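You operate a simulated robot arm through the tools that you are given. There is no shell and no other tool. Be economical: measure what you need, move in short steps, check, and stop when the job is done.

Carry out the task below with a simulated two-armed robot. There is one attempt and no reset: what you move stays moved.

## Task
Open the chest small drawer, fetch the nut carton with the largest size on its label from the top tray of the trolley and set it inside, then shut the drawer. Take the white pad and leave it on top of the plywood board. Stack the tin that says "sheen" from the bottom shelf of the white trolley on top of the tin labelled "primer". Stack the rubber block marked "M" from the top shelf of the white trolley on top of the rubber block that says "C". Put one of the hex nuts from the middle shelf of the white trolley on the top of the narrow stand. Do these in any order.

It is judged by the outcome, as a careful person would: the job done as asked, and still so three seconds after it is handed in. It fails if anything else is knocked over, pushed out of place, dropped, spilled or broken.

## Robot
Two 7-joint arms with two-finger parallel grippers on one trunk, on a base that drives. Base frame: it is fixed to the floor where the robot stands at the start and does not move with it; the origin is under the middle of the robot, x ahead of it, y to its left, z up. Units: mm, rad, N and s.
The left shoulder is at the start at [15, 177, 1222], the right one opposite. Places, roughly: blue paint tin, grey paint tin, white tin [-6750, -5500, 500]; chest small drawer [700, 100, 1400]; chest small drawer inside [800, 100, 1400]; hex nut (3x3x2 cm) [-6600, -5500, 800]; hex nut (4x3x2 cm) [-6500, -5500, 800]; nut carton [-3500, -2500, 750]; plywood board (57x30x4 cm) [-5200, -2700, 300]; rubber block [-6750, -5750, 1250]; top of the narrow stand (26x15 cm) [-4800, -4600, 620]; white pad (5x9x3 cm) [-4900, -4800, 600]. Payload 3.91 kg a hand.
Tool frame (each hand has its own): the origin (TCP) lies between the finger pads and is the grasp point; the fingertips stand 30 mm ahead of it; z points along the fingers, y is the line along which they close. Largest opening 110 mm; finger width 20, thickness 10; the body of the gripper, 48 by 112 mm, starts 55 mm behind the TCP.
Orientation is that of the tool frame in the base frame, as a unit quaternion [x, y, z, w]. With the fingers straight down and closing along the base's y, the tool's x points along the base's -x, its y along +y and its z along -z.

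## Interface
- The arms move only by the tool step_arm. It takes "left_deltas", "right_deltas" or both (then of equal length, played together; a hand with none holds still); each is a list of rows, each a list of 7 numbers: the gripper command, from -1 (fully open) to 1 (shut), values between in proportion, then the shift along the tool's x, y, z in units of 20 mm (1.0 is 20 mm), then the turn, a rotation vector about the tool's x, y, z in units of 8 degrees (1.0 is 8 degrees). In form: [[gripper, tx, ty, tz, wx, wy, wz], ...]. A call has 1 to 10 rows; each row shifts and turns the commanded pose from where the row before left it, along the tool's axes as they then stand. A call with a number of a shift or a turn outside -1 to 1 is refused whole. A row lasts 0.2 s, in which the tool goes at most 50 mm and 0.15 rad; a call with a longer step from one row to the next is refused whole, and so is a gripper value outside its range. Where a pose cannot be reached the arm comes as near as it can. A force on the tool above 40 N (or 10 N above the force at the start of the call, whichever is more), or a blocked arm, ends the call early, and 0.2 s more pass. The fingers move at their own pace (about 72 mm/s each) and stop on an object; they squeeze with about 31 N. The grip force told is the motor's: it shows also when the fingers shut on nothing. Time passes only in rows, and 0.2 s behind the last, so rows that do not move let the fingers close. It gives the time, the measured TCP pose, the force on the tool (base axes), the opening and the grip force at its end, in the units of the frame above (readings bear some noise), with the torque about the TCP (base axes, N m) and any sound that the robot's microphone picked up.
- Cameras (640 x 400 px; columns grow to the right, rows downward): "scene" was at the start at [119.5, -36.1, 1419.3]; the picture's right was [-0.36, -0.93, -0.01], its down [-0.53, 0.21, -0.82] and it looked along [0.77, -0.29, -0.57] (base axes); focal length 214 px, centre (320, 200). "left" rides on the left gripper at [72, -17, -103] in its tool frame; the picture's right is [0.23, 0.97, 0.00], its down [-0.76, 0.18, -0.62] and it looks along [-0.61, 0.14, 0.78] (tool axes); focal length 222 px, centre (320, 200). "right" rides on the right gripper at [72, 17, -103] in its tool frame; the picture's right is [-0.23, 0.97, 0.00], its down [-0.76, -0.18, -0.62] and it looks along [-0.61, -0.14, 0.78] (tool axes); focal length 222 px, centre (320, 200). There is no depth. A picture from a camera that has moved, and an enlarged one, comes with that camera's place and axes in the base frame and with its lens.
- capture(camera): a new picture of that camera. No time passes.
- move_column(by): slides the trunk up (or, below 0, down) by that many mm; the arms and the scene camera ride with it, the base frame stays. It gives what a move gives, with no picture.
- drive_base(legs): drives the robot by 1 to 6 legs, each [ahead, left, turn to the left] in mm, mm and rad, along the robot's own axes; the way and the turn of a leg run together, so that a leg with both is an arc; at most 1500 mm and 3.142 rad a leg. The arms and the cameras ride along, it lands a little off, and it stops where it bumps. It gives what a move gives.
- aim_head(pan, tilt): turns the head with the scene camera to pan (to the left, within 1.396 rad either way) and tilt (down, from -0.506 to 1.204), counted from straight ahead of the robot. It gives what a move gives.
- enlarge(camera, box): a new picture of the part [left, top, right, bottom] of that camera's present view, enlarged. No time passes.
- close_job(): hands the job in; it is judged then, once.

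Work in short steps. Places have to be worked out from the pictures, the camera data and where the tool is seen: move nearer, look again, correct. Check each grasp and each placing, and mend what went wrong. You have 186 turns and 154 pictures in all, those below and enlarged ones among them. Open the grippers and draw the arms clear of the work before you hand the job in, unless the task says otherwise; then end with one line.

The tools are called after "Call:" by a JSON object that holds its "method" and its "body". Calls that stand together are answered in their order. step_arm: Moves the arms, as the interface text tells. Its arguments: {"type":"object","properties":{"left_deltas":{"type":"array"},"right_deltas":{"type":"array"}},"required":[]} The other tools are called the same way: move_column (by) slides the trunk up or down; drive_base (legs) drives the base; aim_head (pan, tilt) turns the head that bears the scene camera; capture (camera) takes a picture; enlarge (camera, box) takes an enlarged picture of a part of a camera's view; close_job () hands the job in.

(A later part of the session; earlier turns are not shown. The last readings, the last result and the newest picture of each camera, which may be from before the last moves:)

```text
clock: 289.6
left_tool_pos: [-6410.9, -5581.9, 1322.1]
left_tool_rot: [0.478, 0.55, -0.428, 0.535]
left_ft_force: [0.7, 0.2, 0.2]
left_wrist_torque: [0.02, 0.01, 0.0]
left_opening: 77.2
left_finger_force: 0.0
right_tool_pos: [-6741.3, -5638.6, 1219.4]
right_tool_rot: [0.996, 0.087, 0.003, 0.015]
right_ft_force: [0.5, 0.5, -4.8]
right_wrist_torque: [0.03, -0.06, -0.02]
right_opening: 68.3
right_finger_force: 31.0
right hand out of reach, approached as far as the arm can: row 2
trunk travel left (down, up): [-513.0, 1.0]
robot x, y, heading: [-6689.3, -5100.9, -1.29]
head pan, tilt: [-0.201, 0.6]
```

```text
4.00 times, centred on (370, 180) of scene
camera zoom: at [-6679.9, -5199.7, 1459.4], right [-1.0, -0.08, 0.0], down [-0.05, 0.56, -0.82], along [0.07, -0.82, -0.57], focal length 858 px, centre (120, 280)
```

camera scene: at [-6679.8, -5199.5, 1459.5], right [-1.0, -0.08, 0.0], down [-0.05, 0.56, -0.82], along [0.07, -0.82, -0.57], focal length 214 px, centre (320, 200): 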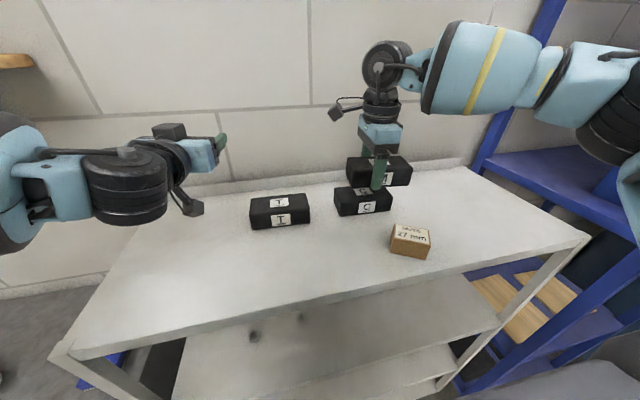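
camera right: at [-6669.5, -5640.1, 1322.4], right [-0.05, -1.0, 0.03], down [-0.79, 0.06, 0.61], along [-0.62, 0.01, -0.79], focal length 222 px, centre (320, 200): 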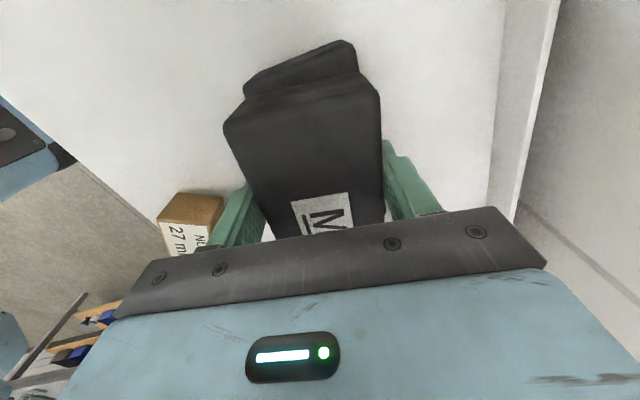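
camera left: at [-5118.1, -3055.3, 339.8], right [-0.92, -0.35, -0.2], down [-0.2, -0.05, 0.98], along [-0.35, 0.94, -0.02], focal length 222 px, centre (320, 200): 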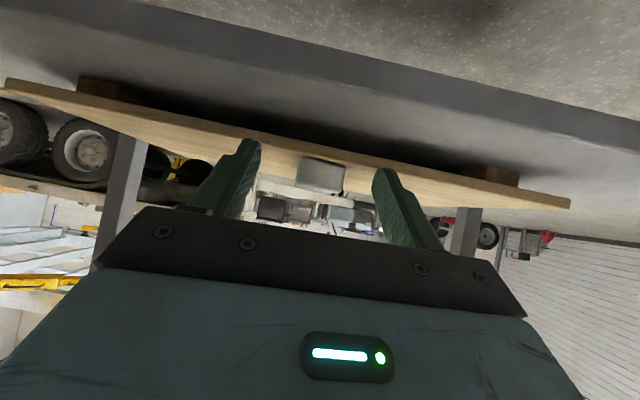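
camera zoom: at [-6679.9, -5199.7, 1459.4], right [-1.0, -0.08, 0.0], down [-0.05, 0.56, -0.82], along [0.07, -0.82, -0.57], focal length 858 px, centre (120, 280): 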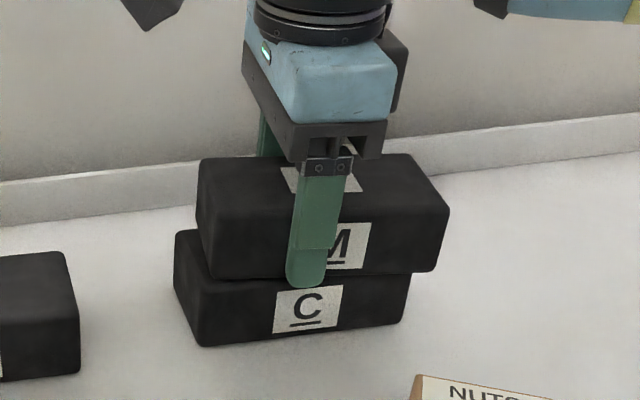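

M needs ~12 mm more to +x and ~4° turn. Use a small base shift and rotate back slightly.

Call:
{"method": "step_arm", "body": {"right_deltas": [[1, 0, 0, 0, 0, 0, -0.55], [1, 0, 0, 0, 0, 0, 0]]}}

Call:
{"method": "drive_base", "body": {"legs": [[5, 12, 0]]}}

Call:
{"method": "enlarge", "body": {"camera": "scene", "box": [290, 130, 450, 230]}}

```text
clock: 290.2
left_tool_pos: [-6409.6, -5580.6, 1322.2]
left_tool_rot: [0.478, 0.55, -0.428, 0.535]
left_ft_force: [0.1, -0.8, 0.7]
left_wrist_torque: [-0.03, -0.01, -0.02]
left_opening: 77.1
left_finger_force: 0.1
right_tool_pos: [-6743.2, -5637.7, 1219.8]
right_tool_rot: [0.992, 0.125, 0.002, 0.015]
right_ft_force: [0.2, 0.1, -4.9]
right_wrist_torque: [0.01, -0.07, 0.01]
right_opening: 68.1
right_finger_force: 30.7
trunk travel left (down, up): [-513.0, 1.0]
robot x, y, heading: [-6689.5, -5104.5, -1.292]
head pan, tilt: [-0.201, 0.6]
```

```text
clock: 291.0
left_tool_pos: [-6400.2, -5582.4, 1322.9]
left_tool_rot: [0.479, 0.549, -0.428, 0.535]
left_ft_force: [-0.5, -0.6, 0.3]
left_wrist_torque: [0.02, 0.0, 0.03]
left_opening: 77.0
left_finger_force: 0.1
right_tool_pos: [-6731.7, -5639.3, 1220.4]
right_tool_rot: [0.992, 0.126, 0.003, 0.016]
right_ft_force: [-0.5, 0.7, -4.5]
right_wrist_torque: [0.02, -0.1, 0.01]
right_opening: 68.2
right_finger_force: 30.7
trunk travel left (down, up): [-513.0, 1.0]
robot x, y, heading: [-6678.9, -5102.2, -1.29]
head pan, tilt: [-0.201, 0.6]
```

```text
4.00 times, centred on (370, 180) of scene
camera zoom: at [-6669.8, -5200.0, 1459.6], right [-1.0, -0.08, 0.0], down [-0.04, 0.56, -0.83], along [0.07, -0.82, -0.56], focal length 858 px, centre (120, 280)
```

zoom: 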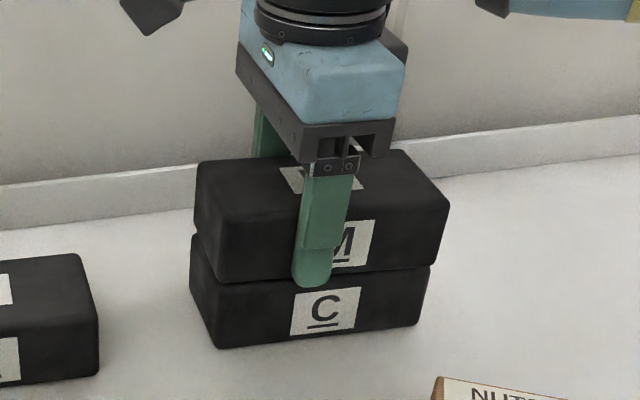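

Aligned. Lower onto C in small steps.

Call:
{"method": "step_arm", "body": {"right_deltas": [[1, 0, 0, 0.2, 0, 0, 0], [1, 0, 0, 0.15, 0, 0, 0], [1, 0, 0, 0.1, 0, 0, 0], [1, 0, 0, 0.1, 0, 0, 0]]}}

```text
clock: 292.0
left_tool_pos: [-6398.8, -5579.8, 1323.8]
left_tool_rot: [0.478, 0.549, -0.429, 0.535]
left_ft_force: [0.7, -0.4, -0.2]
left_wrist_torque: [-0.01, 0.01, 0.03]
left_opening: 77.0
left_finger_force: 0.0
right_tool_pos: [-6731.6, -5640.2, 1217.0]
right_tool_rot: [0.992, 0.124, 0.005, 0.022]
right_ft_force: [-3.0, 4.5, 20.0]
right_wrist_torque: [0.68, 1.14, -0.06]
right_opening: 68.2
right_finger_force: 31.1
trunk travel left (down, up): [-513.0, 1.0]
robot x, y, heading: [-6678.9, -5105.1, -1.29]
head pan, tilt: [-0.201, 0.6]
stopped in row 4 (right hand): the force on the tool passed its limit at 42 N (the readings are from after the stop); the commanded pose is now the measured one
```

Contact. Release, let it settle, lift the hand.

Call:
{"method": "step_arm", "body": {"right_deltas": [[0.2, 0, 0, 0, 0, 0, 0], [-0.2, 0, 0, 0, 0, 0, 0], [-0.9, 0, 0, 0, 0, 0, 0], [-0.9, 0, 0, -0.5, 0, 0, 0], [-0.9, 0, 0, -1, 0, 0, 0], [-0.9, 0, 0, -1, 0, 0, 0], [-0.9, 0, 0, -1, 0, 0, 0], [-0.9, 0, 0, -1, 0, 0, 0]]}}

Call:
{"method": "capture", "body": {"camera": "scene"}}

```text
clock: 293.8
left_tool_pos: [-6398.1, -5582.7, 1322.5]
left_tool_rot: [0.478, 0.549, -0.43, 0.534]
left_ft_force: [-0.2, -0.1, 0.6]
left_wrist_torque: [0.0, 0.0, 0.01]
left_opening: 77.1
left_finger_force: 0.0
right_tool_pos: [-6731.4, -5638.9, 1253.4]
right_tool_rot: [0.992, 0.122, 0.005, 0.019]
right_ft_force: [-0.5, -0.1, 0.0]
right_wrist_torque: [0.01, 0.04, 0.01]
right_opening: 104.4
right_finger_force: 0.1
right hand out of reach, approached as far as the arm can: row 6, 7, 8
trunk travel left (down, up): [-513.0, 1.0]
robot x, y, heading: [-6677.9, -5105.8, -1.288]
head pan, tilt: [-0.201, 0.6]
```

```text
50 pictures are left
camera scene: at [-6667.7, -5200.3, 1459.5], right [-1.0, -0.08, 0.0], down [-0.04, 0.56, -0.82], along [0.07, -0.82, -0.57], focal length 214 px, centre (320, 200)
```

scene: 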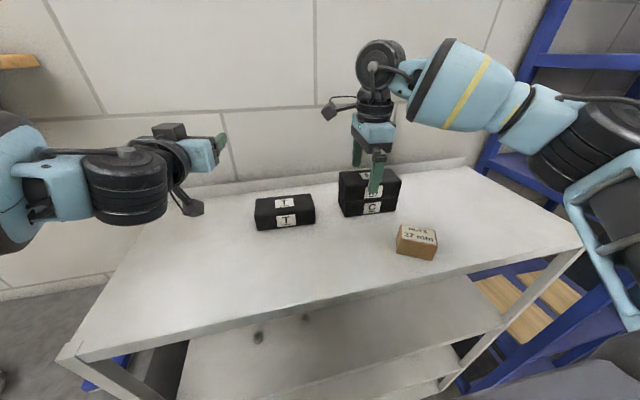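

M sits squarely on C. Now retract the right hand back/right/up in two calls, pitch the left hand to 30° below horizontal, and back the base away before lowering for the tins.

Call:
{"method": "step_arm", "body": {"right_deltas": [[-0.9, 0, -0.4, -0.8, 0, 0, 0], [-0.9, 0, -0.4, -0.8, 0, 0, 0], [-0.9, -0.6, -0.8, 0, 0, 0, 0], [-0.9, -0.7, -0.7, 0, 0, 0, 0], [-0.9, -0.7, -0.7, 0, 0, 0, 0], [-0.9, -0.7, -0.7, 0, 0, 0, 0], [-0.9, -0.7, -0.7, 0, 0, 0, 0], [-0.9, -0.7, -0.7, 0, 0, 0, 0], [-0.9, -0.7, -0.7, 0, 0, 0, 0], [-0.9, -0.7, -0.7, 0, 0, 0, 0]], "left_deltas": [[-1, 0, 0, 0, 0, 0.9, 0], [-1, 0, 0, 0, 0, 0.9, 0], [-1, 0, 0, 0, 0, 0.9, 0], [-1, 0, 0, 0, 0, 0.8, 0], [-1, 0, 0, 0, 0, 0, 0], [-1, 0, 0, 0, 0, 0, 0], [-1, 0, 0, 0, 0, 0, 0], [-1, 0, 0, 0, 0, 0, 0], [-1, 0, 0, 0, 0, 0, 0], [-1, 0, 0, 0, 0, 0, 0]]}}

Call:
{"method": "drive_base", "body": {"legs": [[-330, 0, 0]]}}

Call:
{"method": "move_column", "body": {"by": -500}}

Call:
{"method": "aim_head", "body": {"pan": 0, "tilt": 0.55}}

Call:
{"method": "capture", "body": {"camera": "scene"}}

```text
clock: 296.0
left_tool_pos: [-6399.4, -5583.3, 1321.8]
left_tool_rot: [0.567, 0.663, -0.3, 0.386]
left_ft_force: [-0.8, 0.3, 0.0]
left_wrist_torque: [0.03, -0.01, -0.01]
left_opening: 110.0
left_finger_force: 0.1
right_tool_pos: [-6872.3, -5536.9, 1281.0]
right_tool_rot: [0.992, 0.124, 0.005, 0.021]
right_ft_force: [0.0, 0.6, -0.3]
right_wrist_torque: [0.02, 0.03, -0.03]
right_opening: 104.4
right_finger_force: 0.1
trunk travel left (down, up): [-513.0, 1.0]
robot x, y, heading: [-6672.9, -5100.2, -1.285]
head pan, tilt: [-0.201, 0.6]
```

```text
clock: 298.2
left_tool_pos: [-6491.2, -5265.6, 1322.3]
left_tool_rot: [0.568, 0.663, -0.299, 0.385]
left_ft_force: [-0.3, -0.4, -0.7]
left_wrist_torque: [0.0, 0.02, 0.01]
left_opening: 110.0
left_finger_force: 0.1
right_tool_pos: [-6962.9, -5220.9, 1279.8]
right_tool_rot: [0.992, 0.123, 0.005, 0.019]
right_ft_force: [0.4, 1.5, -0.4]
right_wrist_torque: [0.02, -0.02, -0.01]
right_opening: 104.6
right_finger_force: 0.0
trunk travel left (down, up): [-513.0, 1.0]
robot x, y, heading: [-6763.0, -4782.2, -1.292]
head pan, tilt: [-0.201, 0.6]
```

```text
refused: -500 is not a number from -400 to 400
```

```text
clock: 298.9
left_tool_pos: [-6490.6, -5264.6, 1323.4]
left_tool_rot: [0.567, 0.662, -0.301, 0.386]
left_ft_force: [-0.8, -0.8, -0.7]
left_wrist_torque: [0.01, -0.01, 0.0]
left_opening: 109.7
left_finger_force: 0.0
right_tool_pos: [-6963.9, -5219.7, 1280.7]
right_tool_rot: [0.992, 0.123, 0.004, 0.019]
right_ft_force: [-0.7, -0.7, 0.1]
right_wrist_torque: [0.0, 0.03, 0.03]
right_opening: 104.4
right_finger_force: 0.1
trunk travel left (down, up): [-513.0, 1.0]
robot x, y, heading: [-6767.8, -4783.0, -1.288]
head pan, tilt: [0.0, 0.55]
```

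```text
49 pictures are left
camera scene: at [-6741.7, -4879.2, 1464.1], right [-0.96, -0.27, 0.0], down [-0.14, 0.5, -0.85], along [0.23, -0.82, -0.52], focal length 214 px, centre (320, 200)
```

scene: 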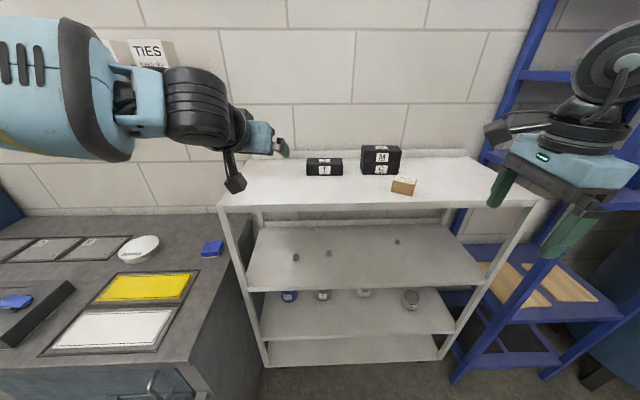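

Before lowering I move right so the left elbow clears the bench, then lower the trunk in two steps.

Call:
{"method": "drive_base", "body": {"legs": [[0, -243, 0], [20, 0, 0]]}}

Call:
{"method": "move_column", "body": {"by": -400}}

Call:
{"method": "move_column", "body": {"by": -105}}

Call:
{"method": "step_arm", "body": {"left_deltas": [[-1, 0.87, 0, 0.5, 0, 0, 0], [-1, 0.87, 0, 0.5, 0, 0, 0], [-1, 0.87, 0, 0.5, 0, 0, 0], [-1, 0.87, 0, 0.5, 0, 0, 0], [-1, 0.87, 0, 0.5, 0, 0, 0], [-1, 0.87, 0, 0.5, 0, 0, 0], [-1, 0.87, 0, 0.5, 0, 0, 0], [-1, 0.87, 0, 0.5, 0, 0, 0], [-1, 0.87, 0, 0.5, 0, 0, 0], [-1, 0.87, 0, 0.5, 0, 0, 0]]}}

Call:
{"method": "step_arm", "body": {"left_deltas": [[-1, 0.87, 0, 0.5, 0, 0, 0], [-1, 0.87, 0, 0.5, 0, 0, 0], [-1, 0.87, 0, 0.5, 0, 0, 0], [-1, 0.87, 0, 0.5, 0, 0, 0], [-1, 0.87, 0, 0.5, 0, 0, 0], [-1, 0.87, 0, 0.5, 0, 0, 0], [-1, 0.5, 0, 0.3, 0, 0, 0]]}}

Call:
{"method": "capture", "body": {"camera": "scene"}}

Call:
{"method": "capture", "body": {"camera": "left"}}

```text
clock: 302.0
left_tool_pos: [-6719.5, -5346.5, 1325.8]
left_tool_rot: [0.568, 0.661, -0.302, 0.387]
left_ft_force: [0.4, 0.3, 0.5]
left_wrist_torque: [0.04, -0.01, 0.0]
left_opening: 110.0
left_finger_force: 0.0
right_tool_pos: [-7192.0, -5300.1, 1282.7]
right_tool_rot: [0.992, 0.122, 0.006, 0.022]
right_ft_force: [-0.3, 0.5, 0.7]
right_wrist_torque: [-0.04, 0.0, 0.02]
right_opening: 104.7
right_finger_force: 0.1
trunk travel left (down, up): [-513.0, 1.0]
robot x, y, heading: [-6994.1, -4871.0, -1.291]
head pan, tilt: [0.0, 0.55]
```

```text
clock: 305.8
left_tool_pos: [-6720.5, -5349.9, 924.0]
left_tool_rot: [0.569, 0.661, -0.302, 0.385]
left_ft_force: [-0.5, 0.7, -0.1]
left_wrist_torque: [-0.03, 0.0, 0.03]
left_opening: 110.0
left_finger_force: 0.0
right_tool_pos: [-7192.4, -5302.0, 880.3]
right_tool_rot: [0.992, 0.121, 0.006, 0.021]
right_ft_force: [-0.7, -0.9, -0.4]
right_wrist_torque: [0.0, 0.02, -0.05]
right_opening: 104.6
right_finger_force: 0.0
trunk travel left (down, up): [-113.0, 401.0]
robot x, y, heading: [-6996.0, -4867.2, -1.293]
head pan, tilt: [0.0, 0.55]
```

```text
clock: 307.2
left_tool_pos: [-6718.1, -5351.1, 818.4]
left_tool_rot: [0.568, 0.662, -0.3, 0.385]
left_ft_force: [-0.1, 0.4, -0.5]
left_wrist_torque: [0.0, 0.03, -0.02]
left_opening: 110.2
left_finger_force: 0.0
right_tool_pos: [-7191.9, -5302.9, 774.3]
right_tool_rot: [0.992, 0.121, 0.005, 0.02]
right_ft_force: [-0.9, 0.2, -0.1]
right_wrist_torque: [0.0, -0.02, -0.01]
right_opening: 104.9
right_finger_force: 0.0
trunk travel left (down, up): [-8.0, 506.0]
robot x, y, heading: [-6995.9, -4868.6, -1.297]
head pan, tilt: [0.0, 0.55]
```

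```text
clock: 309.4
left_tool_pos: [-6716.8, -5360.9, 620.5]
left_tool_rot: [0.569, 0.661, -0.302, 0.386]
left_ft_force: [-0.4, 0.0, -0.7]
left_wrist_torque: [-0.03, -0.02, 0.0]
left_opening: 110.1
left_finger_force: 0.1
left hand out of reach, approached as far as the arm can: row 5, 6, 7, 9
right_tool_pos: [-7192.4, -5304.3, 775.2]
right_tool_rot: [0.992, 0.121, 0.005, 0.02]
right_ft_force: [-0.2, 0.3, -0.2]
right_wrist_torque: [0.03, 0.04, 0.01]
right_opening: 104.6
right_finger_force: 0.1
trunk travel left (down, up): [-8.0, 506.0]
robot x, y, heading: [-6995.2, -4866.6, -1.294]
head pan, tilt: [0.0, 0.55]
```

```text
clock: 311.0
left_tool_pos: [-6709.6, -5355.0, 489.3]
left_tool_rot: [0.569, 0.66, -0.302, 0.385]
left_ft_force: [0.0, 0.0, 0.6]
left_wrist_torque: [-0.03, 0.0, 0.01]
left_opening: 110.0
left_finger_force: 0.0
right_tool_pos: [-7191.7, -5303.0, 775.7]
right_tool_rot: [0.992, 0.121, 0.006, 0.02]
right_ft_force: [-0.2, 0.1, -0.4]
right_wrist_torque: [-0.02, -0.02, 0.01]
right_opening: 104.6
right_finger_force: 0.1
trunk travel left (down, up): [-8.0, 506.0]
robot x, y, heading: [-6996.6, -4869.4, -1.291]
head pan, tilt: [0.0, 0.55]
```

```text
48 pictures are left
camera scene: at [-6904.9, -5190.3, 915.8], right [-0.96, -0.27, 0.0], down [-0.14, 0.5, -0.85], along [0.23, -0.82, -0.52], focal length 214 px, centre (320, 200)
```

scene: 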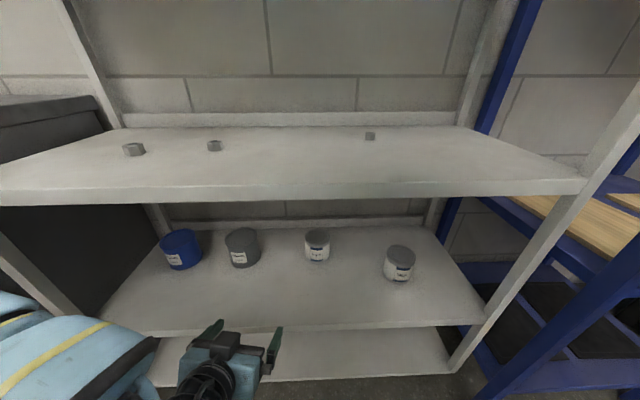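

```text
47 pictures are left
camera left: at [-6748.5, -5234.1, 480.2], right [0.95, 0.28, -0.15], down [0.11, 0.16, 0.98], along [0.3, -0.95, 0.12], focal length 222 px, centre (320, 200)
```

left: 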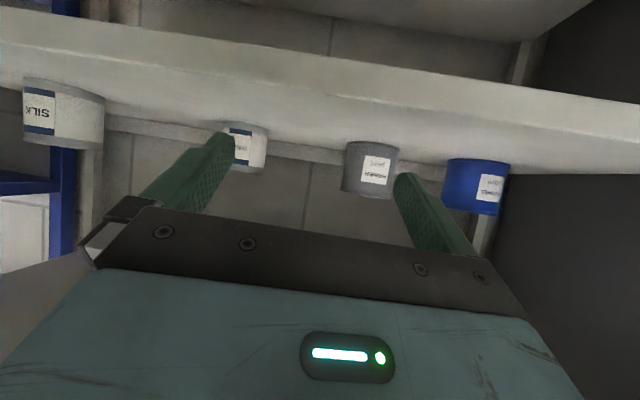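

Triangulated: sheen ≈(−6762,−5665), z 413–498; primer ≈(−6556,−5580), top ≈508; middle shelf z≈777. Raise the right hand above the middle shelf level, extend the left by 70, shift right, and approach.

Call:
{"method": "step_arm", "body": {"left_deltas": [[-1, -0.46, 0, 0.75, 0, 0, 0], [-1, -0.46, 0, 0.75, 0, 0, 0], [-1, -0.46, 0, 0.75, 0, 0, 0], [-1, -0.46, 0, 0.75, 0, 0, 0], [-1, 0.5, 0, 0.3, 0, 0, 0], [-1, 0.45, 0, 0.3, 0, 0, 0], [-1, 0, 0, 0, 0, 0, 0], [-1, 0, 0, 0, 0, 0, 0]], "right_deltas": [[-0.9, 0, 0, -1, 0, 0, 0], [-0.9, 0, 0, -1, 0, 0, 0], [-0.9, 0, 0, -1, 0, 0, 0], [-0.9, 0, 0, -1, 0, 0, 0], [-0.9, 0, 0, -1, 0, 0, 0], [-0.9, 0, 0, -1, 0, 0, 0], [-0.9, 0, 0, -1, 0, 0, 0], [-0.9, 0, 0, -1, 0, 0, 0]]}}

Call:
{"method": "drive_base", "body": {"legs": [[0, -138, 0], [120, 0, 0]]}}

Call:
{"method": "capture", "body": {"camera": "left"}}

```text
clock: 312.8
left_tool_pos: [-6698.2, -5424.4, 466.6]
left_tool_rot: [0.569, 0.661, -0.302, 0.386]
left_ft_force: [0.2, -0.6, 0.2]
left_wrist_torque: [-0.01, -0.05, 0.0]
left_opening: 109.9
left_finger_force: 0.0
right_tool_pos: [-7193.9, -5298.3, 935.3]
right_tool_rot: [0.992, 0.121, 0.005, 0.019]
right_ft_force: [-0.5, 0.6, -0.7]
right_wrist_torque: [-0.01, -0.01, 0.02]
right_opening: 104.7
right_finger_force: 0.1
trunk travel left (down, up): [-8.0, 506.0]
robot x, y, heading: [-6996.9, -4866.6, -1.294]
head pan, tilt: [0.0, 0.55]
```

```text
clock: 315.5
left_tool_pos: [-6796.8, -5549.4, 454.9]
left_tool_rot: [0.57, 0.669, -0.291, 0.378]
left_ft_force: [0.6, 0.1, -0.3]
left_wrist_torque: [-0.02, -0.01, 0.01]
left_opening: 109.9
left_finger_force: 0.1
right_tool_pos: [-7296.7, -5433.4, 935.3]
right_tool_rot: [0.992, 0.124, 0.004, 0.018]
right_ft_force: [0.1, -0.5, 0.1]
right_wrist_torque: [0.01, -0.02, -0.02]
right_opening: 104.4
right_finger_force: 0.0
trunk travel left (down, up): [-8.0, 506.0]
robot x, y, heading: [-7097.9, -5002.5, -1.289]
head pan, tilt: [0.0, 0.55]
stopped in leg 2: the robot was blocked; the commanded pose is now the measured one
```

```text
46 pictures are left
camera left: at [-6837.3, -5427.3, 448.6], right [0.94, 0.3, -0.15], down [0.11, 0.13, 0.98], along [0.31, -0.95, 0.09], focal length 222 px, centre (320, 200)
```

left: 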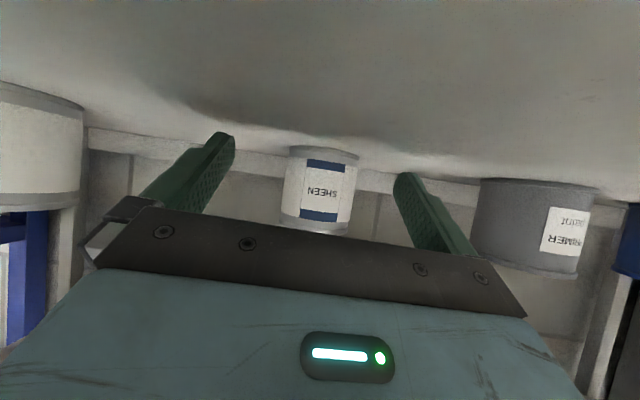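

Something under the hand (camera housing) likely met the shelf's front edge. Back 40 mm, raise to z≈482, pitch a bit more, then re-approach in stages.

Call:
{"method": "drive_base", "body": {"legs": [[-40, 0, 0]]}}

Call:
{"method": "step_arm", "body": {"left_deltas": [[-1, -0.57, 0, -0.35, 0, 0.65, 0], [-1, -0.57, 0, -0.35, 0, 0, 0], [-1, 0, 0, 0, 0, 0, 0]]}}

Call:
{"method": "drive_base", "body": {"legs": [[110, 0, 0]]}}

Call:
{"method": "capture", "body": {"camera": "left"}}

Call:
{"method": "capture", "body": {"camera": "scene"}}

```text
clock: 316.4
left_tool_pos: [-6809.3, -5511.4, 454.9]
left_tool_rot: [0.571, 0.668, -0.292, 0.378]
left_ft_force: [0.2, -0.5, 0.7]
left_wrist_torque: [0.03, 0.0, -0.05]
left_opening: 110.2
left_finger_force: 0.0
right_tool_pos: [-7307.9, -5396.4, 934.5]
right_tool_rot: [0.992, 0.124, 0.005, 0.019]
right_ft_force: [0.3, -0.6, -0.3]
right_wrist_torque: [-0.02, 0.02, -0.01]
right_opening: 104.6
right_finger_force: 0.1
trunk travel left (down, up): [-8.0, 506.0]
robot x, y, heading: [-7111.1, -4966.1, -1.288]
head pan, tilt: [0.0, 0.55]
```

```text
clock: 317.1
left_tool_pos: [-6810.0, -5513.3, 481.7]
left_tool_rot: [0.583, 0.685, -0.266, 0.347]
left_ft_force: [1.0, -0.6, -0.7]
left_wrist_torque: [-0.01, 0.0, -0.01]
left_opening: 110.2
left_finger_force: 0.0
right_tool_pos: [-7307.3, -5396.3, 934.6]
right_tool_rot: [0.992, 0.123, 0.004, 0.018]
right_ft_force: [0.5, -0.4, -0.1]
right_wrist_torque: [-0.01, 0.03, -0.04]
right_opening: 104.7
right_finger_force: 0.0
trunk travel left (down, up): [-8.0, 506.0]
robot x, y, heading: [-7111.7, -4966.6, -1.289]
head pan, tilt: [0.0, 0.55]
```

```text
clock: 318.1
left_tool_pos: [-6798.2, -5542.2, 479.6]
left_tool_rot: [0.582, 0.689, -0.259, 0.346]
left_ft_force: [-0.7, -0.2, 0.7]
left_wrist_torque: [0.0, -0.03, 0.02]
left_opening: 110.1
left_finger_force: 0.0
right_tool_pos: [-7299.8, -5434.5, 934.3]
right_tool_rot: [0.992, 0.127, 0.007, 0.019]
right_ft_force: [0.2, -0.6, -0.3]
right_wrist_torque: [0.0, 0.03, 0.01]
right_opening: 104.5
right_finger_force: 0.0
trunk travel left (down, up): [-8.0, 506.0]
robot x, y, heading: [-7100.8, -5006.2, -1.282]
head pan, tilt: [0.0, 0.55]
stopped in leg 1: the robot was blocked; the commanded pose is now the measured one
```

```text
45 pictures are left
camera left: at [-6838.9, -5421.3, 485.9], right [0.94, 0.32, -0.13], down [0.13, 0.03, 0.99], along [0.32, -0.95, -0.01], focal length 222 px, centre (320, 200)
```

left: 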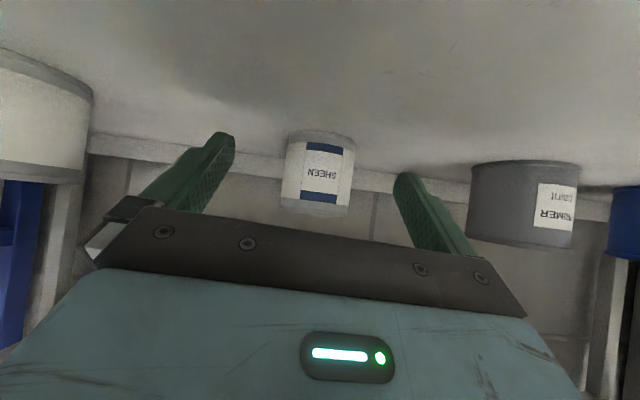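

```text
44 pictures are left
camera scene: at [-7011.4, -5320.9, 918.4], right [-0.96, -0.29, 0.0], down [-0.14, 0.5, -0.86], along [0.25, -0.82, -0.52], focal length 214 px, centre (320, 200)
```

scene: 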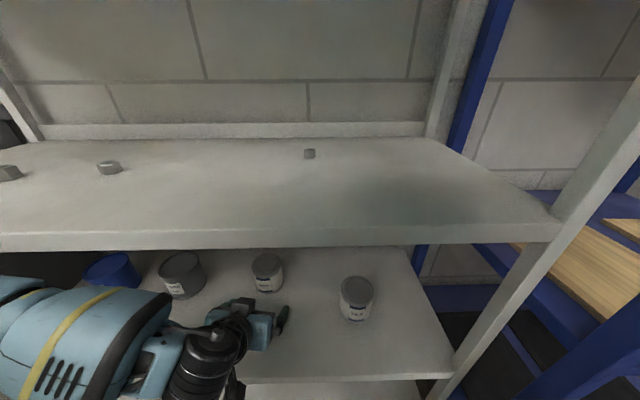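

The left forearm/elbow is meeting the middle shelf's edge. Back off 15 mm and extend the arm instead of the base.

Call:
{"method": "drive_base", "body": {"legs": [[-25, 0, 0]]}}

Call:
{"method": "step_arm", "body": {"left_deltas": [[-1, -0.6, 0, 0.8, 0, 0, 0], [-1, -0.6, 0, 0.8, 0, 0, 0], [-1, -0.6, 0, 0.8, 0, 0, 0], [-1, -0.6, 0, 0.8, 0, 0, 0], [-1, -0.6, 0, 0.8, 0, 0, 0], [-1, -0.6, 0, 0.8, 0, 0, 0]]}}

```text
clock: 318.9
left_tool_pos: [-6800.6, -5521.4, 470.2]
left_tool_rot: [0.584, 0.691, -0.258, 0.34]
left_ft_force: [0.8, 0.1, 0.7]
left_wrist_torque: [-0.01, 0.01, 0.02]
left_opening: 110.1
left_finger_force: 0.1
right_tool_pos: [-7301.0, -5415.3, 933.8]
right_tool_rot: [0.992, 0.127, 0.005, 0.018]
right_ft_force: [-0.7, 0.3, 0.2]
right_wrist_torque: [0.0, -0.01, 0.02]
right_opening: 104.5
right_finger_force: 0.1
trunk travel left (down, up): [-8.0, 506.0]
robot x, y, heading: [-7107.3, -4982.9, -1.279]
head pan, tilt: [0.0, 0.55]
```

```text
clock: 320.3
left_tool_pos: [-6781.3, -5629.0, 466.6]
left_tool_rot: [0.584, 0.691, -0.256, 0.34]
left_ft_force: [0.0, -0.1, 0.4]
left_wrist_torque: [0.0, 0.01, 0.0]
left_opening: 110.2
left_finger_force: 0.0
left hand out of reach, approached as far as the arm can: row 6
right_tool_pos: [-7299.8, -5416.7, 933.2]
right_tool_rot: [0.992, 0.127, 0.004, 0.016]
right_ft_force: [-0.1, -0.3, 0.1]
right_wrist_torque: [0.01, -0.05, -0.01]
right_opening: 104.4
right_finger_force: 0.1
trunk travel left (down, up): [-8.0, 506.0]
robot x, y, heading: [-7108.4, -4982.5, -1.28]
head pan, tilt: [0.0, 0.55]
```

The arm reaches 713 mm. Now nudge the base 36 mm ahead and 8 left, and look.

Call:
{"method": "drive_base", "body": {"legs": [[36, 8, 0]]}}

Call:
{"method": "capture", "body": {"camera": "left"}}

```text
clock: 321.2
left_tool_pos: [-6762.3, -5660.2, 466.7]
left_tool_rot: [0.584, 0.691, -0.257, 0.339]
left_ft_force: [-0.3, -0.4, 0.2]
left_wrist_torque: [0.0, -0.03, 0.01]
left_opening: 110.0
left_finger_force: 0.0
right_tool_pos: [-7281.9, -5448.8, 933.4]
right_tool_rot: [0.992, 0.127, 0.004, 0.017]
right_ft_force: [0.0, 0.6, 0.0]
right_wrist_torque: [0.01, 0.01, 0.01]
right_opening: 104.4
right_finger_force: 0.0
trunk travel left (down, up): [-8.0, 506.0]
robot x, y, heading: [-7087.1, -5017.3, -1.275]
head pan, tilt: [0.0, 0.55]
```

```text
43 pictures are left
camera left: at [-6803.5, -5539.9, 474.6], right [0.94, 0.32, -0.13], down [0.14, 0.02, 0.99], along [0.32, -0.95, -0.03], focal length 222 px, centre (320, 200)
```

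left: 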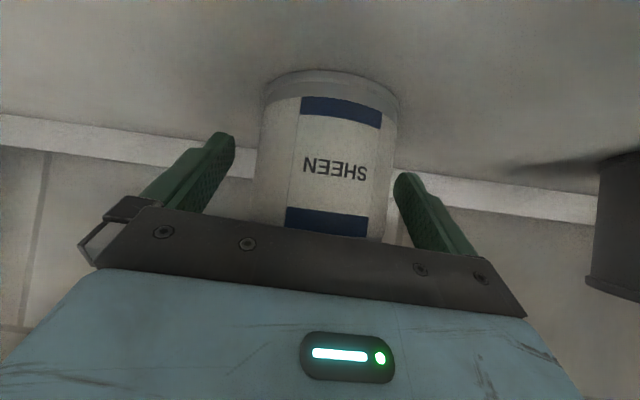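

Sheen tin is between the fingers. Close, check, lift.

Call:
{"method": "step_arm", "body": {"left_deltas": [[0, 0, 0, 0, 0, 0, 0], [1, 0, 0, 0, 0, 0, 0], [1, 0, 0, 0, 0, 0, 0], [1, -0.4, 0, -0.3, 0, 0, 0], [1, -0.4, 0, -0.3, 0, 0, 0], [1, 0, 0, 0, 0, 0, 0]]}}

Call:
{"method": "capture", "body": {"camera": "left"}}

```text
clock: 322.6
left_tool_pos: [-6764.4, -5660.1, 485.9]
left_tool_rot: [0.584, 0.691, -0.257, 0.339]
left_ft_force: [-0.8, -0.3, -3.3]
left_wrist_torque: [-0.01, 0.03, 0.0]
left_opening: 73.8
left_finger_force: 31.4
right_tool_pos: [-7282.5, -5448.7, 933.9]
right_tool_rot: [0.992, 0.127, 0.004, 0.016]
right_ft_force: [0.0, 0.3, -0.7]
right_wrist_torque: [-0.05, 0.01, -0.02]
right_opening: 104.5
right_finger_force: 0.1
trunk travel left (down, up): [-8.0, 506.0]
robot x, y, heading: [-7087.7, -5017.4, -1.28]
head pan, tilt: [0.0, 0.55]
```

```text
42 pictures are left
camera left: at [-6804.9, -5540.0, 494.5], right [0.94, 0.32, -0.13], down [0.14, 0.02, 0.99], along [0.32, -0.95, -0.03], focal length 222 px, centre (320, 200)
```

left: 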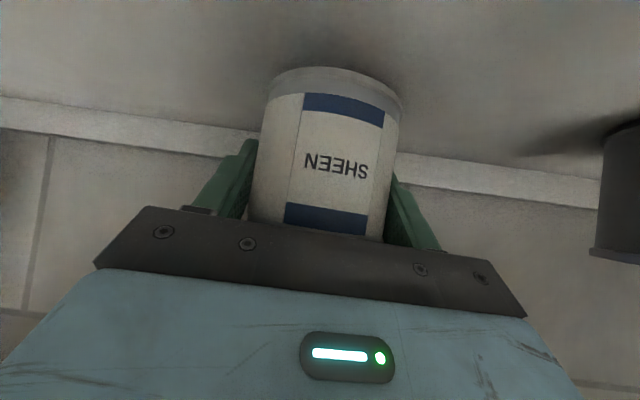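

Held. Lift 92 mm with the arm (staying under the middle shelf) and watch for contact.

Call:
{"method": "step_arm", "body": {"left_deltas": [[1, -0.7, 0, -0.58, 0, 0, 0], [1, -0.7, 0, -0.58, 0, 0, 0], [1, -0.7, 0, -0.58, 0, 0, 0], [1, -0.7, 0, -0.58, 0, 0, 0], [1, -0.7, 0, -0.58, 0, 0, 0]]}}

Call:
{"method": "capture", "body": {"camera": "scene"}}

```text
clock: 323.7
left_tool_pos: [-6773.6, -5621.2, 474.4]
left_tool_rot: [0.601, 0.721, -0.212, 0.273]
left_ft_force: [0.8, 0.4, -3.7]
left_wrist_torque: [-0.02, 0.01, 0.0]
left_opening: 73.6
left_finger_force: 30.3
right_tool_pos: [-7279.9, -5448.0, 933.6]
right_tool_rot: [0.991, 0.129, 0.004, 0.016]
right_ft_force: [-0.5, 0.7, -0.2]
right_wrist_torque: [0.0, -0.01, 0.04]
right_opening: 104.5
right_finger_force: 0.1
trunk travel left (down, up): [-8.0, 506.0]
robot x, y, heading: [-7087.5, -5014.4, -1.284]
head pan, tilt: [0.0, 0.55]
stopped in row 5 (left hand): the arm was blocked; the commanded pose is now the measured one
```

```text
41 pictures are left
camera scene: at [-6992.3, -5334.2, 915.9], right [-0.96, -0.29, 0.0], down [-0.15, 0.5, -0.85], along [0.25, -0.82, -0.52], focal length 214 px, centre (320, 200)
```

scene: 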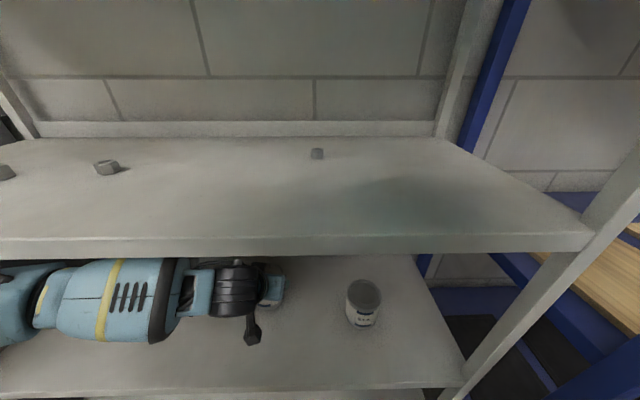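

The forearm bears against the middle shelf from below. I level the hand back, withdraw with the tin toward the shelf front, and will set it down near the front edge to re-grip with a horizontal hand.

Call:
{"method": "step_arm", "body": {"left_deltas": [[1, -0.1, 0, 0, 0, -0.7, 0], [1, -0.1, 0, 0, 0, -0.6, 0]]}}

Call:
{"method": "drive_base", "body": {"legs": [[-60, 0, 0]]}}

Call:
{"method": "drive_base", "body": {"legs": [[-85, 0, 0]]}}

Call:
{"method": "capture", "body": {"camera": "left"}}

Call:
{"method": "capture", "body": {"camera": "scene"}}

```text
clock: 324.3
left_tool_pos: [-6769.5, -5619.1, 475.1]
left_tool_rot: [0.577, 0.696, -0.265, 0.335]
left_ft_force: [0.5, 0.9, -3.6]
left_wrist_torque: [0.01, 0.01, -0.02]
left_opening: 73.6
left_finger_force: 31.0
right_tool_pos: [-7275.9, -5444.3, 936.7]
right_tool_rot: [0.991, 0.129, 0.002, 0.018]
right_ft_force: [0.6, 0.7, -0.6]
right_wrist_torque: [0.0, -0.03, -0.01]
right_opening: 104.3
right_finger_force: 0.0
trunk travel left (down, up): [-8.0, 506.0]
robot x, y, heading: [-7089.6, -5015.7, -1.277]
head pan, tilt: [0.0, 0.55]
```

```text
clock: 325.3
left_tool_pos: [-6793.9, -5569.3, 481.3]
left_tool_rot: [0.58, 0.691, -0.267, 0.339]
left_ft_force: [1.2, -0.1, -3.2]
left_wrist_torque: [-0.04, 0.01, 0.01]
left_opening: 73.9
left_finger_force: 31.0
right_tool_pos: [-7299.0, -5390.3, 934.8]
right_tool_rot: [0.992, 0.127, 0.003, 0.016]
right_ft_force: [-0.1, -0.5, -0.7]
right_wrist_torque: [0.02, -0.01, -0.01]
right_opening: 104.5
right_finger_force: 0.0
trunk travel left (down, up): [-8.0, 506.0]
robot x, y, heading: [-7103.0, -4955.9, -1.282]
head pan, tilt: [0.0, 0.55]
```

```text
clock: 326.4
left_tool_pos: [-6817.8, -5487.6, 480.2]
left_tool_rot: [0.58, 0.691, -0.266, 0.339]
left_ft_force: [-0.1, 0.0, -3.4]
left_wrist_torque: [0.0, 0.01, 0.0]
left_opening: 73.6
left_finger_force: 31.1
right_tool_pos: [-7325.0, -5308.3, 933.5]
right_tool_rot: [0.992, 0.128, 0.004, 0.017]
right_ft_force: [-0.3, 1.5, 0.4]
right_wrist_torque: [-0.02, -0.02, 0.01]
right_opening: 104.5
right_finger_force: 0.1
trunk travel left (down, up): [-8.0, 506.0]
robot x, y, heading: [-7130.4, -4876.3, -1.279]
head pan, tilt: [0.0, 0.55]
```

```text
40 pictures are left
camera left: at [-6858.8, -5366.9, 487.6], right [0.93, 0.32, -0.15], down [0.15, 0.03, 0.99], along [0.32, -0.95, -0.02], focal length 222 px, centre (320, 200)
```

left: 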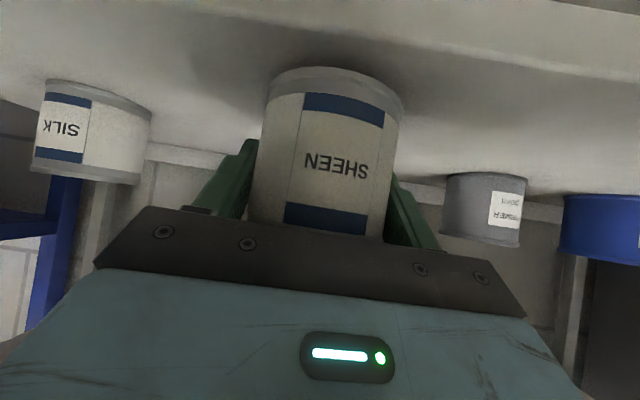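

```text
39 pictures are left
camera scene: at [-7036.4, -5194.9, 915.9], right [-0.96, -0.29, 0.0], down [-0.15, 0.5, -0.85], along [0.24, -0.82, -0.52], focal length 214 px, centre (320, 200)
```

scene: 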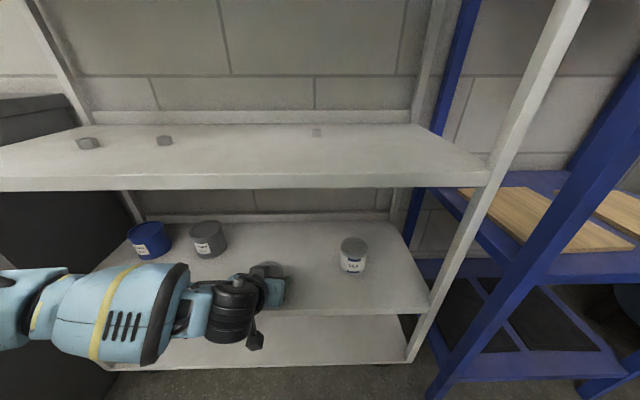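

Tin is now ~55 mm inside the front edge. Lower it to the shelf and release.

Call:
{"method": "step_arm", "body": {"left_deltas": [[1, 0.25, 0, 0.2, 0, 0, 0], [1, 0.15, 0, 0.12, 0, 0, 0], [1, 0.12, 0, 0.1, 0, 0, 0], [1, 0.1, 0, 0.08, 0, 0, 0]]}}

```text
clock: 327.4
left_tool_pos: [-6817.5, -5488.0, 467.8]
left_tool_rot: [0.579, 0.69, -0.27, 0.34]
left_ft_force: [0.4, 5.0, 17.4]
left_wrist_torque: [0.58, 0.66, -0.15]
left_opening: 74.0
left_finger_force: 31.1
right_tool_pos: [-7324.7, -5306.8, 934.4]
right_tool_rot: [0.992, 0.128, 0.004, 0.016]
right_ft_force: [0.4, 0.9, 0.0]
right_wrist_torque: [0.01, -0.01, -0.03]
right_opening: 104.7
right_finger_force: 0.0
trunk travel left (down, up): [-8.0, 506.0]
robot x, y, heading: [-7133.9, -4875.8, -1.279]
head pan, tilt: [0.0, 0.55]
```

Call:
{"method": "step_arm", "body": {"left_deltas": [[0.1, 0, 0, 0, 0, 0, 0], [-1, 0, 0, 0, 0, 0, 0], [-1, 0, 0, 0, 0, 0, 0]]}}

Call:
{"method": "drive_base", "body": {"legs": [[-140, 0, 0]]}}

Call:
{"method": "step_arm", "body": {"left_deltas": [[-1, 0, 0, 0, 0, -1, 0], [-1, 0, 0, 0, 0, -1, 0], [-1, 0, 0, 0, 0, -1, 0], [-1, 0, 0, 0, 0, -1, 0], [-1, -0.3, 0, 0, 0, -0.5, 0]]}}

Call:
{"method": "capture", "body": {"camera": "left"}}

Call:
{"method": "capture", "body": {"camera": "scene"}}

```text
clock: 328.2
left_tool_pos: [-6815.9, -5488.2, 464.1]
left_tool_rot: [0.58, 0.691, -0.266, 0.339]
left_ft_force: [0.7, 0.5, -0.6]
left_wrist_torque: [0.01, 0.0, 0.04]
left_opening: 110.4
left_finger_force: 0.0
right_tool_pos: [-7323.6, -5305.8, 933.8]
right_tool_rot: [0.992, 0.128, 0.004, 0.017]
right_ft_force: [-0.8, 0.5, 0.3]
right_wrist_torque: [0.02, 0.02, -0.01]
right_opening: 104.4
right_finger_force: 0.1
trunk travel left (down, up): [-8.0, 506.0]
robot x, y, heading: [-7131.2, -4876.1, -1.278]
head pan, tilt: [0.0, 0.55]
```

```text
clock: 329.5
left_tool_pos: [-6856.6, -5355.7, 465.1]
left_tool_rot: [0.579, 0.691, -0.267, 0.34]
left_ft_force: [-1.0, 0.1, 0.6]
left_wrist_torque: [0.0, 0.01, 0.05]
left_opening: 110.1
left_finger_force: 0.1
right_tool_pos: [-7364.2, -5175.9, 934.3]
right_tool_rot: [0.992, 0.127, 0.004, 0.016]
right_ft_force: [-0.6, 0.1, 0.1]
right_wrist_torque: [0.0, -0.02, 0.01]
right_opening: 104.8
right_finger_force: 0.1
trunk travel left (down, up): [-8.0, 506.0]
robot x, y, heading: [-7173.0, -4739.7, -1.282]
head pan, tilt: [0.0, 0.55]
```

```text
clock: 330.7
left_tool_pos: [-6856.1, -5356.3, 471.2]
left_tool_rot: [0.47, 0.552, -0.433, 0.536]
left_ft_force: [-0.3, -0.1, 0.0]
left_wrist_torque: [-0.02, 0.0, 0.01]
left_opening: 109.7
left_finger_force: 0.0
right_tool_pos: [-7362.8, -5175.7, 933.7]
right_tool_rot: [0.992, 0.128, 0.004, 0.017]
right_ft_force: [0.3, -0.6, 0.1]
right_wrist_torque: [0.03, 0.03, 0.01]
right_opening: 104.4
right_finger_force: 0.1
trunk travel left (down, up): [-8.0, 506.0]
robot x, y, heading: [-7170.1, -4742.9, -1.281]
head pan, tilt: [0.0, 0.55]
```

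```text
38 pictures are left
camera left: at [-6892.0, -5253.8, 402.5], right [0.96, 0.19, -0.2], down [0.05, 0.6, 0.8], along [0.27, -0.77, 0.57], focal length 222 px, centre (320, 200)
```

left: 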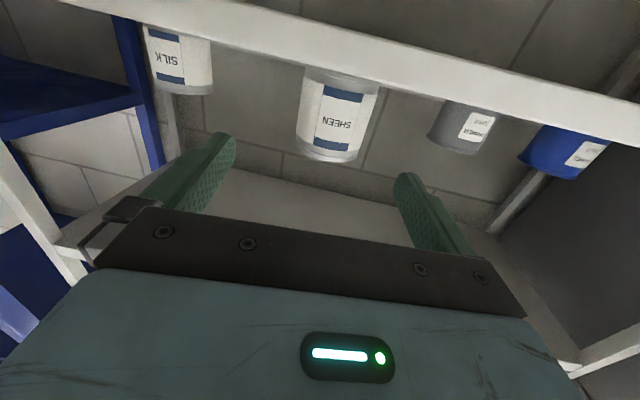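

```text
37 pictures are left
camera scene: at [-7076.1, -5062.6, 915.8], right [-0.96, -0.29, 0.0], down [-0.15, 0.5, -0.85], along [0.24, -0.82, -0.52], focal length 214 px, centre (320, 200)
```

scene: 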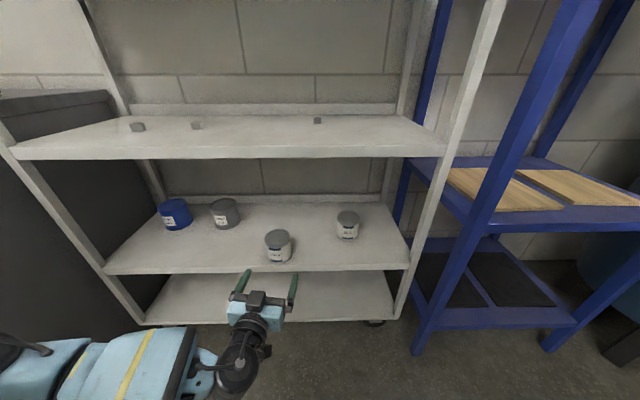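

Sheen stands upright near the edge. Advance 138 mm with the level hand and grip.

Call:
{"method": "drive_base", "body": {"legs": [[138, 0, 0]]}}

Call:
{"method": "step_arm", "body": {"left_deltas": [[0, 0, 0, 0, 0, 0, 0], [1, 0, 0, 0, 0, 0, 0], [1, 0, 0, 0, 0, 0, 0], [1, 0, 0, 0, 0, 0, 0]]}}

Call:
{"method": "capture", "body": {"camera": "left"}}

```text
clock: 332.1
left_tool_pos: [-6817.3, -5490.7, 469.5]
left_tool_rot: [0.47, 0.553, -0.433, 0.535]
left_ft_force: [1.0, 0.3, -0.1]
left_wrist_torque: [0.0, 0.01, -0.04]
left_opening: 110.0
left_finger_force: 0.0
right_tool_pos: [-7324.5, -5308.9, 933.9]
right_tool_rot: [0.992, 0.127, 0.003, 0.016]
right_ft_force: [-0.2, 1.2, -0.3]
right_wrist_torque: [0.03, 0.02, 0.0]
right_opening: 104.7
right_finger_force: 0.1
trunk travel left (down, up): [-8.0, 506.0]
robot x, y, heading: [-7130.7, -4875.4, -1.281]
head pan, tilt: [0.0, 0.55]
```

```text
clock: 333.1
left_tool_pos: [-6817.7, -5489.4, 471.1]
left_tool_rot: [0.47, 0.552, -0.433, 0.535]
left_ft_force: [-0.8, 0.2, 0.2]
left_wrist_torque: [0.0, 0.16, 0.02]
left_opening: 73.3
left_finger_force: 30.9
right_tool_pos: [-7324.2, -5308.9, 934.4]
right_tool_rot: [0.992, 0.127, 0.003, 0.016]
right_ft_force: [-0.5, 0.9, -0.3]
right_wrist_torque: [-0.06, 0.0, -0.01]
right_opening: 104.9
right_finger_force: 0.0
trunk travel left (down, up): [-8.0, 506.0]
robot x, y, heading: [-7129.3, -4878.4, -1.283]
head pan, tilt: [0.0, 0.55]
```

```text
36 pictures are left
camera left: at [-6852.5, -5387.3, 402.5], right [0.96, 0.19, -0.2], down [0.05, 0.6, 0.8], along [0.27, -0.78, 0.57], focal length 222 px, centre (320, 200)
```

left: 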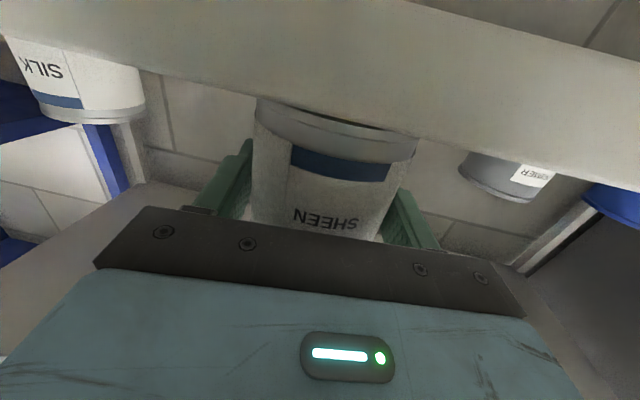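

Gripped (73 mm). Lift 114 mm with the arm, still near the shelf front.

Call:
{"method": "step_arm", "body": {"left_deltas": [[1, -0.8, 0, 0, 0, 0, 0], [1, -0.8, 0, 0, 0, 0, 0], [1, -0.8, 0, 0, 0, 0, 0], [1, -0.8, 0, 0, 0, 0, 0], [1, -0.8, 0, 0, 0, 0, 0], [1, -0.8, 0, 0, 0, 0, 0], [1, -0.8, 0, 0, 0, 0, 0], [1, 0, 0, 0, 0, 0, 0]]}}

Call:
{"method": "capture", "body": {"camera": "scene"}}

```text
clock: 334.9
left_tool_pos: [-6820.2, -5495.9, 582.3]
left_tool_rot: [0.469, 0.552, -0.433, 0.536]
left_ft_force: [0.9, -0.1, -3.6]
left_wrist_torque: [-0.01, -0.02, -0.01]
left_opening: 73.6
left_finger_force: 31.3
right_tool_pos: [-7323.6, -5308.9, 933.7]
right_tool_rot: [0.992, 0.127, 0.004, 0.017]
right_ft_force: [0.2, 0.1, -0.5]
right_wrist_torque: [0.02, -0.02, 0.03]
right_opening: 104.4
right_finger_force: 0.2
trunk travel left (down, up): [-8.0, 506.0]
robot x, y, heading: [-7131.4, -4873.7, -1.281]
head pan, tilt: [0.0, 0.55]
```

```text
35 pictures are left
camera scene: at [-7036.4, -5196.3, 915.7], right [-0.96, -0.29, 0.0], down [-0.15, 0.5, -0.85], along [0.24, -0.82, -0.52], focal length 214 px, centre (320, 200)
```

scene: 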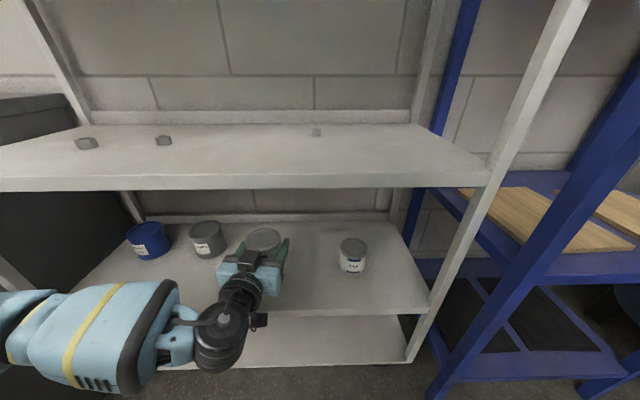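

To keep the elbow off the bench I'll approach the primer diagonally: back out, turn left to heading ≈−1.03, then drive in.

Call:
{"method": "drive_base", "body": {"legs": [[-110, 0, 0], [0, 0, 0.251], [0, -29, 0], [190, 0, 0]]}}

Call:
{"method": "capture", "body": {"camera": "scene"}}

Call:
{"method": "capture", "body": {"camera": "left"}}

```text
clock: 338.6
left_tool_pos: [-6639.3, -5469.4, 582.8]
left_tool_rot: [0.398, 0.606, -0.364, 0.584]
left_ft_force: [0.1, -1.4, -2.7]
left_wrist_torque: [-0.03, 0.0, -0.02]
left_opening: 73.3
left_finger_force: 30.7
right_tool_pos: [-7173.8, -5411.2, 933.5]
right_tool_rot: [0.968, 0.249, 0.005, 0.016]
right_ft_force: [-0.7, 0.3, 0.3]
right_wrist_torque: [-0.03, -0.01, 0.0]
right_opening: 104.5
right_finger_force: 0.1
trunk travel left (down, up): [-8.0, 506.0]
robot x, y, heading: [-7092.2, -4944.1, -1.036]
head pan, tilt: [0.0, 0.55]
```

```text
34 pictures are left
camera scene: at [-6922.2, -5231.6, 915.6], right [-0.86, -0.51, 0.0], down [-0.27, 0.45, -0.85], along [0.44, -0.73, -0.52], focal length 214 px, centre (320, 200)
```

scene: 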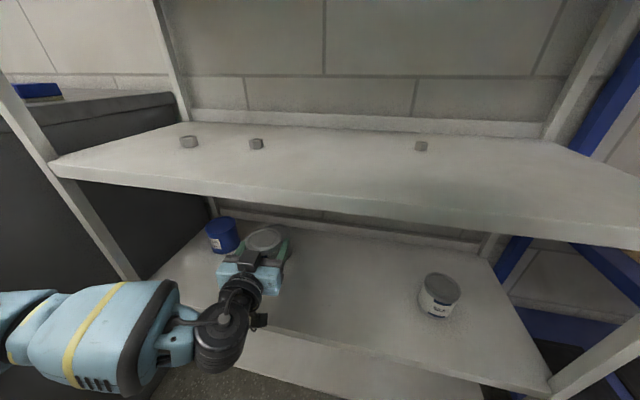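

```text
33 pictures are left
camera left: at [-6698.4, -5378.9, 513.9], right [0.88, 0.42, -0.2], down [-0.1, 0.6, 0.8], along [0.46, -0.69, 0.57], focal length 222 px, centre (320, 200)
```

left: 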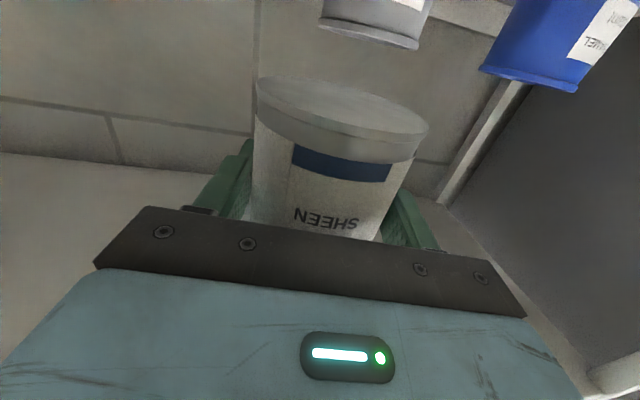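

Primer ≈(−6554,−5586) by the hand camera. Move left 13, ahead 80, and look again.

Call:
{"method": "drive_base", "body": {"legs": [[80, 13, 0]]}}

Call:
{"method": "capture", "body": {"camera": "left"}}

Call:
{"method": "capture", "body": {"camera": "scene"}}

```text
clock: 339.6
left_tool_pos: [-6587.6, -5531.0, 583.0]
left_tool_rot: [0.398, 0.606, -0.364, 0.584]
left_ft_force: [-0.5, -0.2, -3.6]
left_wrist_torque: [0.01, -0.03, 0.01]
left_opening: 73.3
left_finger_force: 31.1
right_tool_pos: [-7121.7, -5475.9, 933.2]
right_tool_rot: [0.969, 0.248, 0.005, 0.015]
right_ft_force: [-0.1, -0.7, -0.7]
right_wrist_torque: [-0.01, 0.0, 0.03]
right_opening: 104.3
right_finger_force: 0.0
trunk travel left (down, up): [-8.0, 506.0]
robot x, y, heading: [-7041.2, -5007.9, -1.033]
head pan, tilt: [0.0, 0.55]
```

```text
32 pictures are left
camera left: at [-6645.8, -5440.5, 513.7], right [0.88, 0.42, -0.2], down [-0.1, 0.6, 0.8], along [0.46, -0.69, 0.57], focal length 222 px, centre (320, 200)
```

left: 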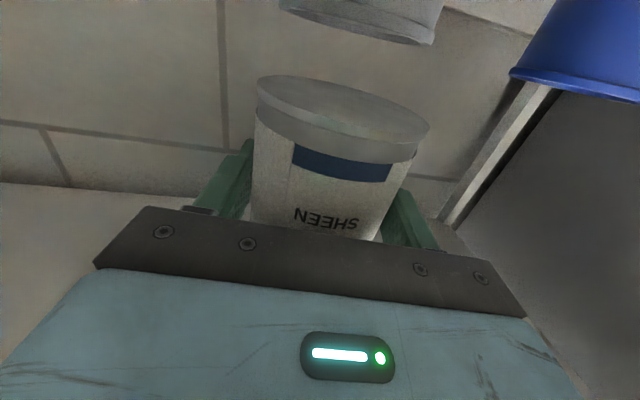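

```text
31 pictures are left
camera scene: at [-6869.6, -5293.5, 915.6], right [-0.86, -0.51, 0.0], down [-0.27, 0.45, -0.85], along [0.44, -0.73, -0.52], focal length 214 px, centre (320, 200)
```

scene: 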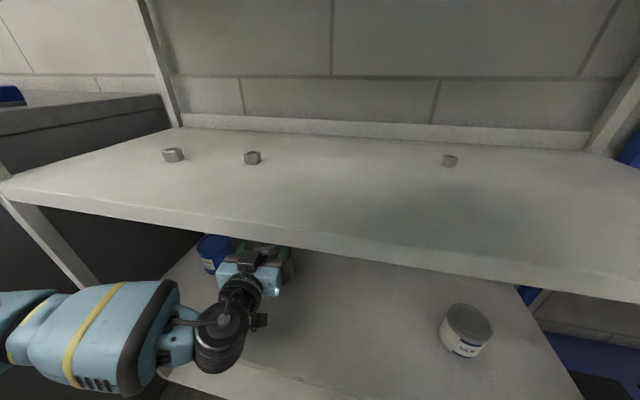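

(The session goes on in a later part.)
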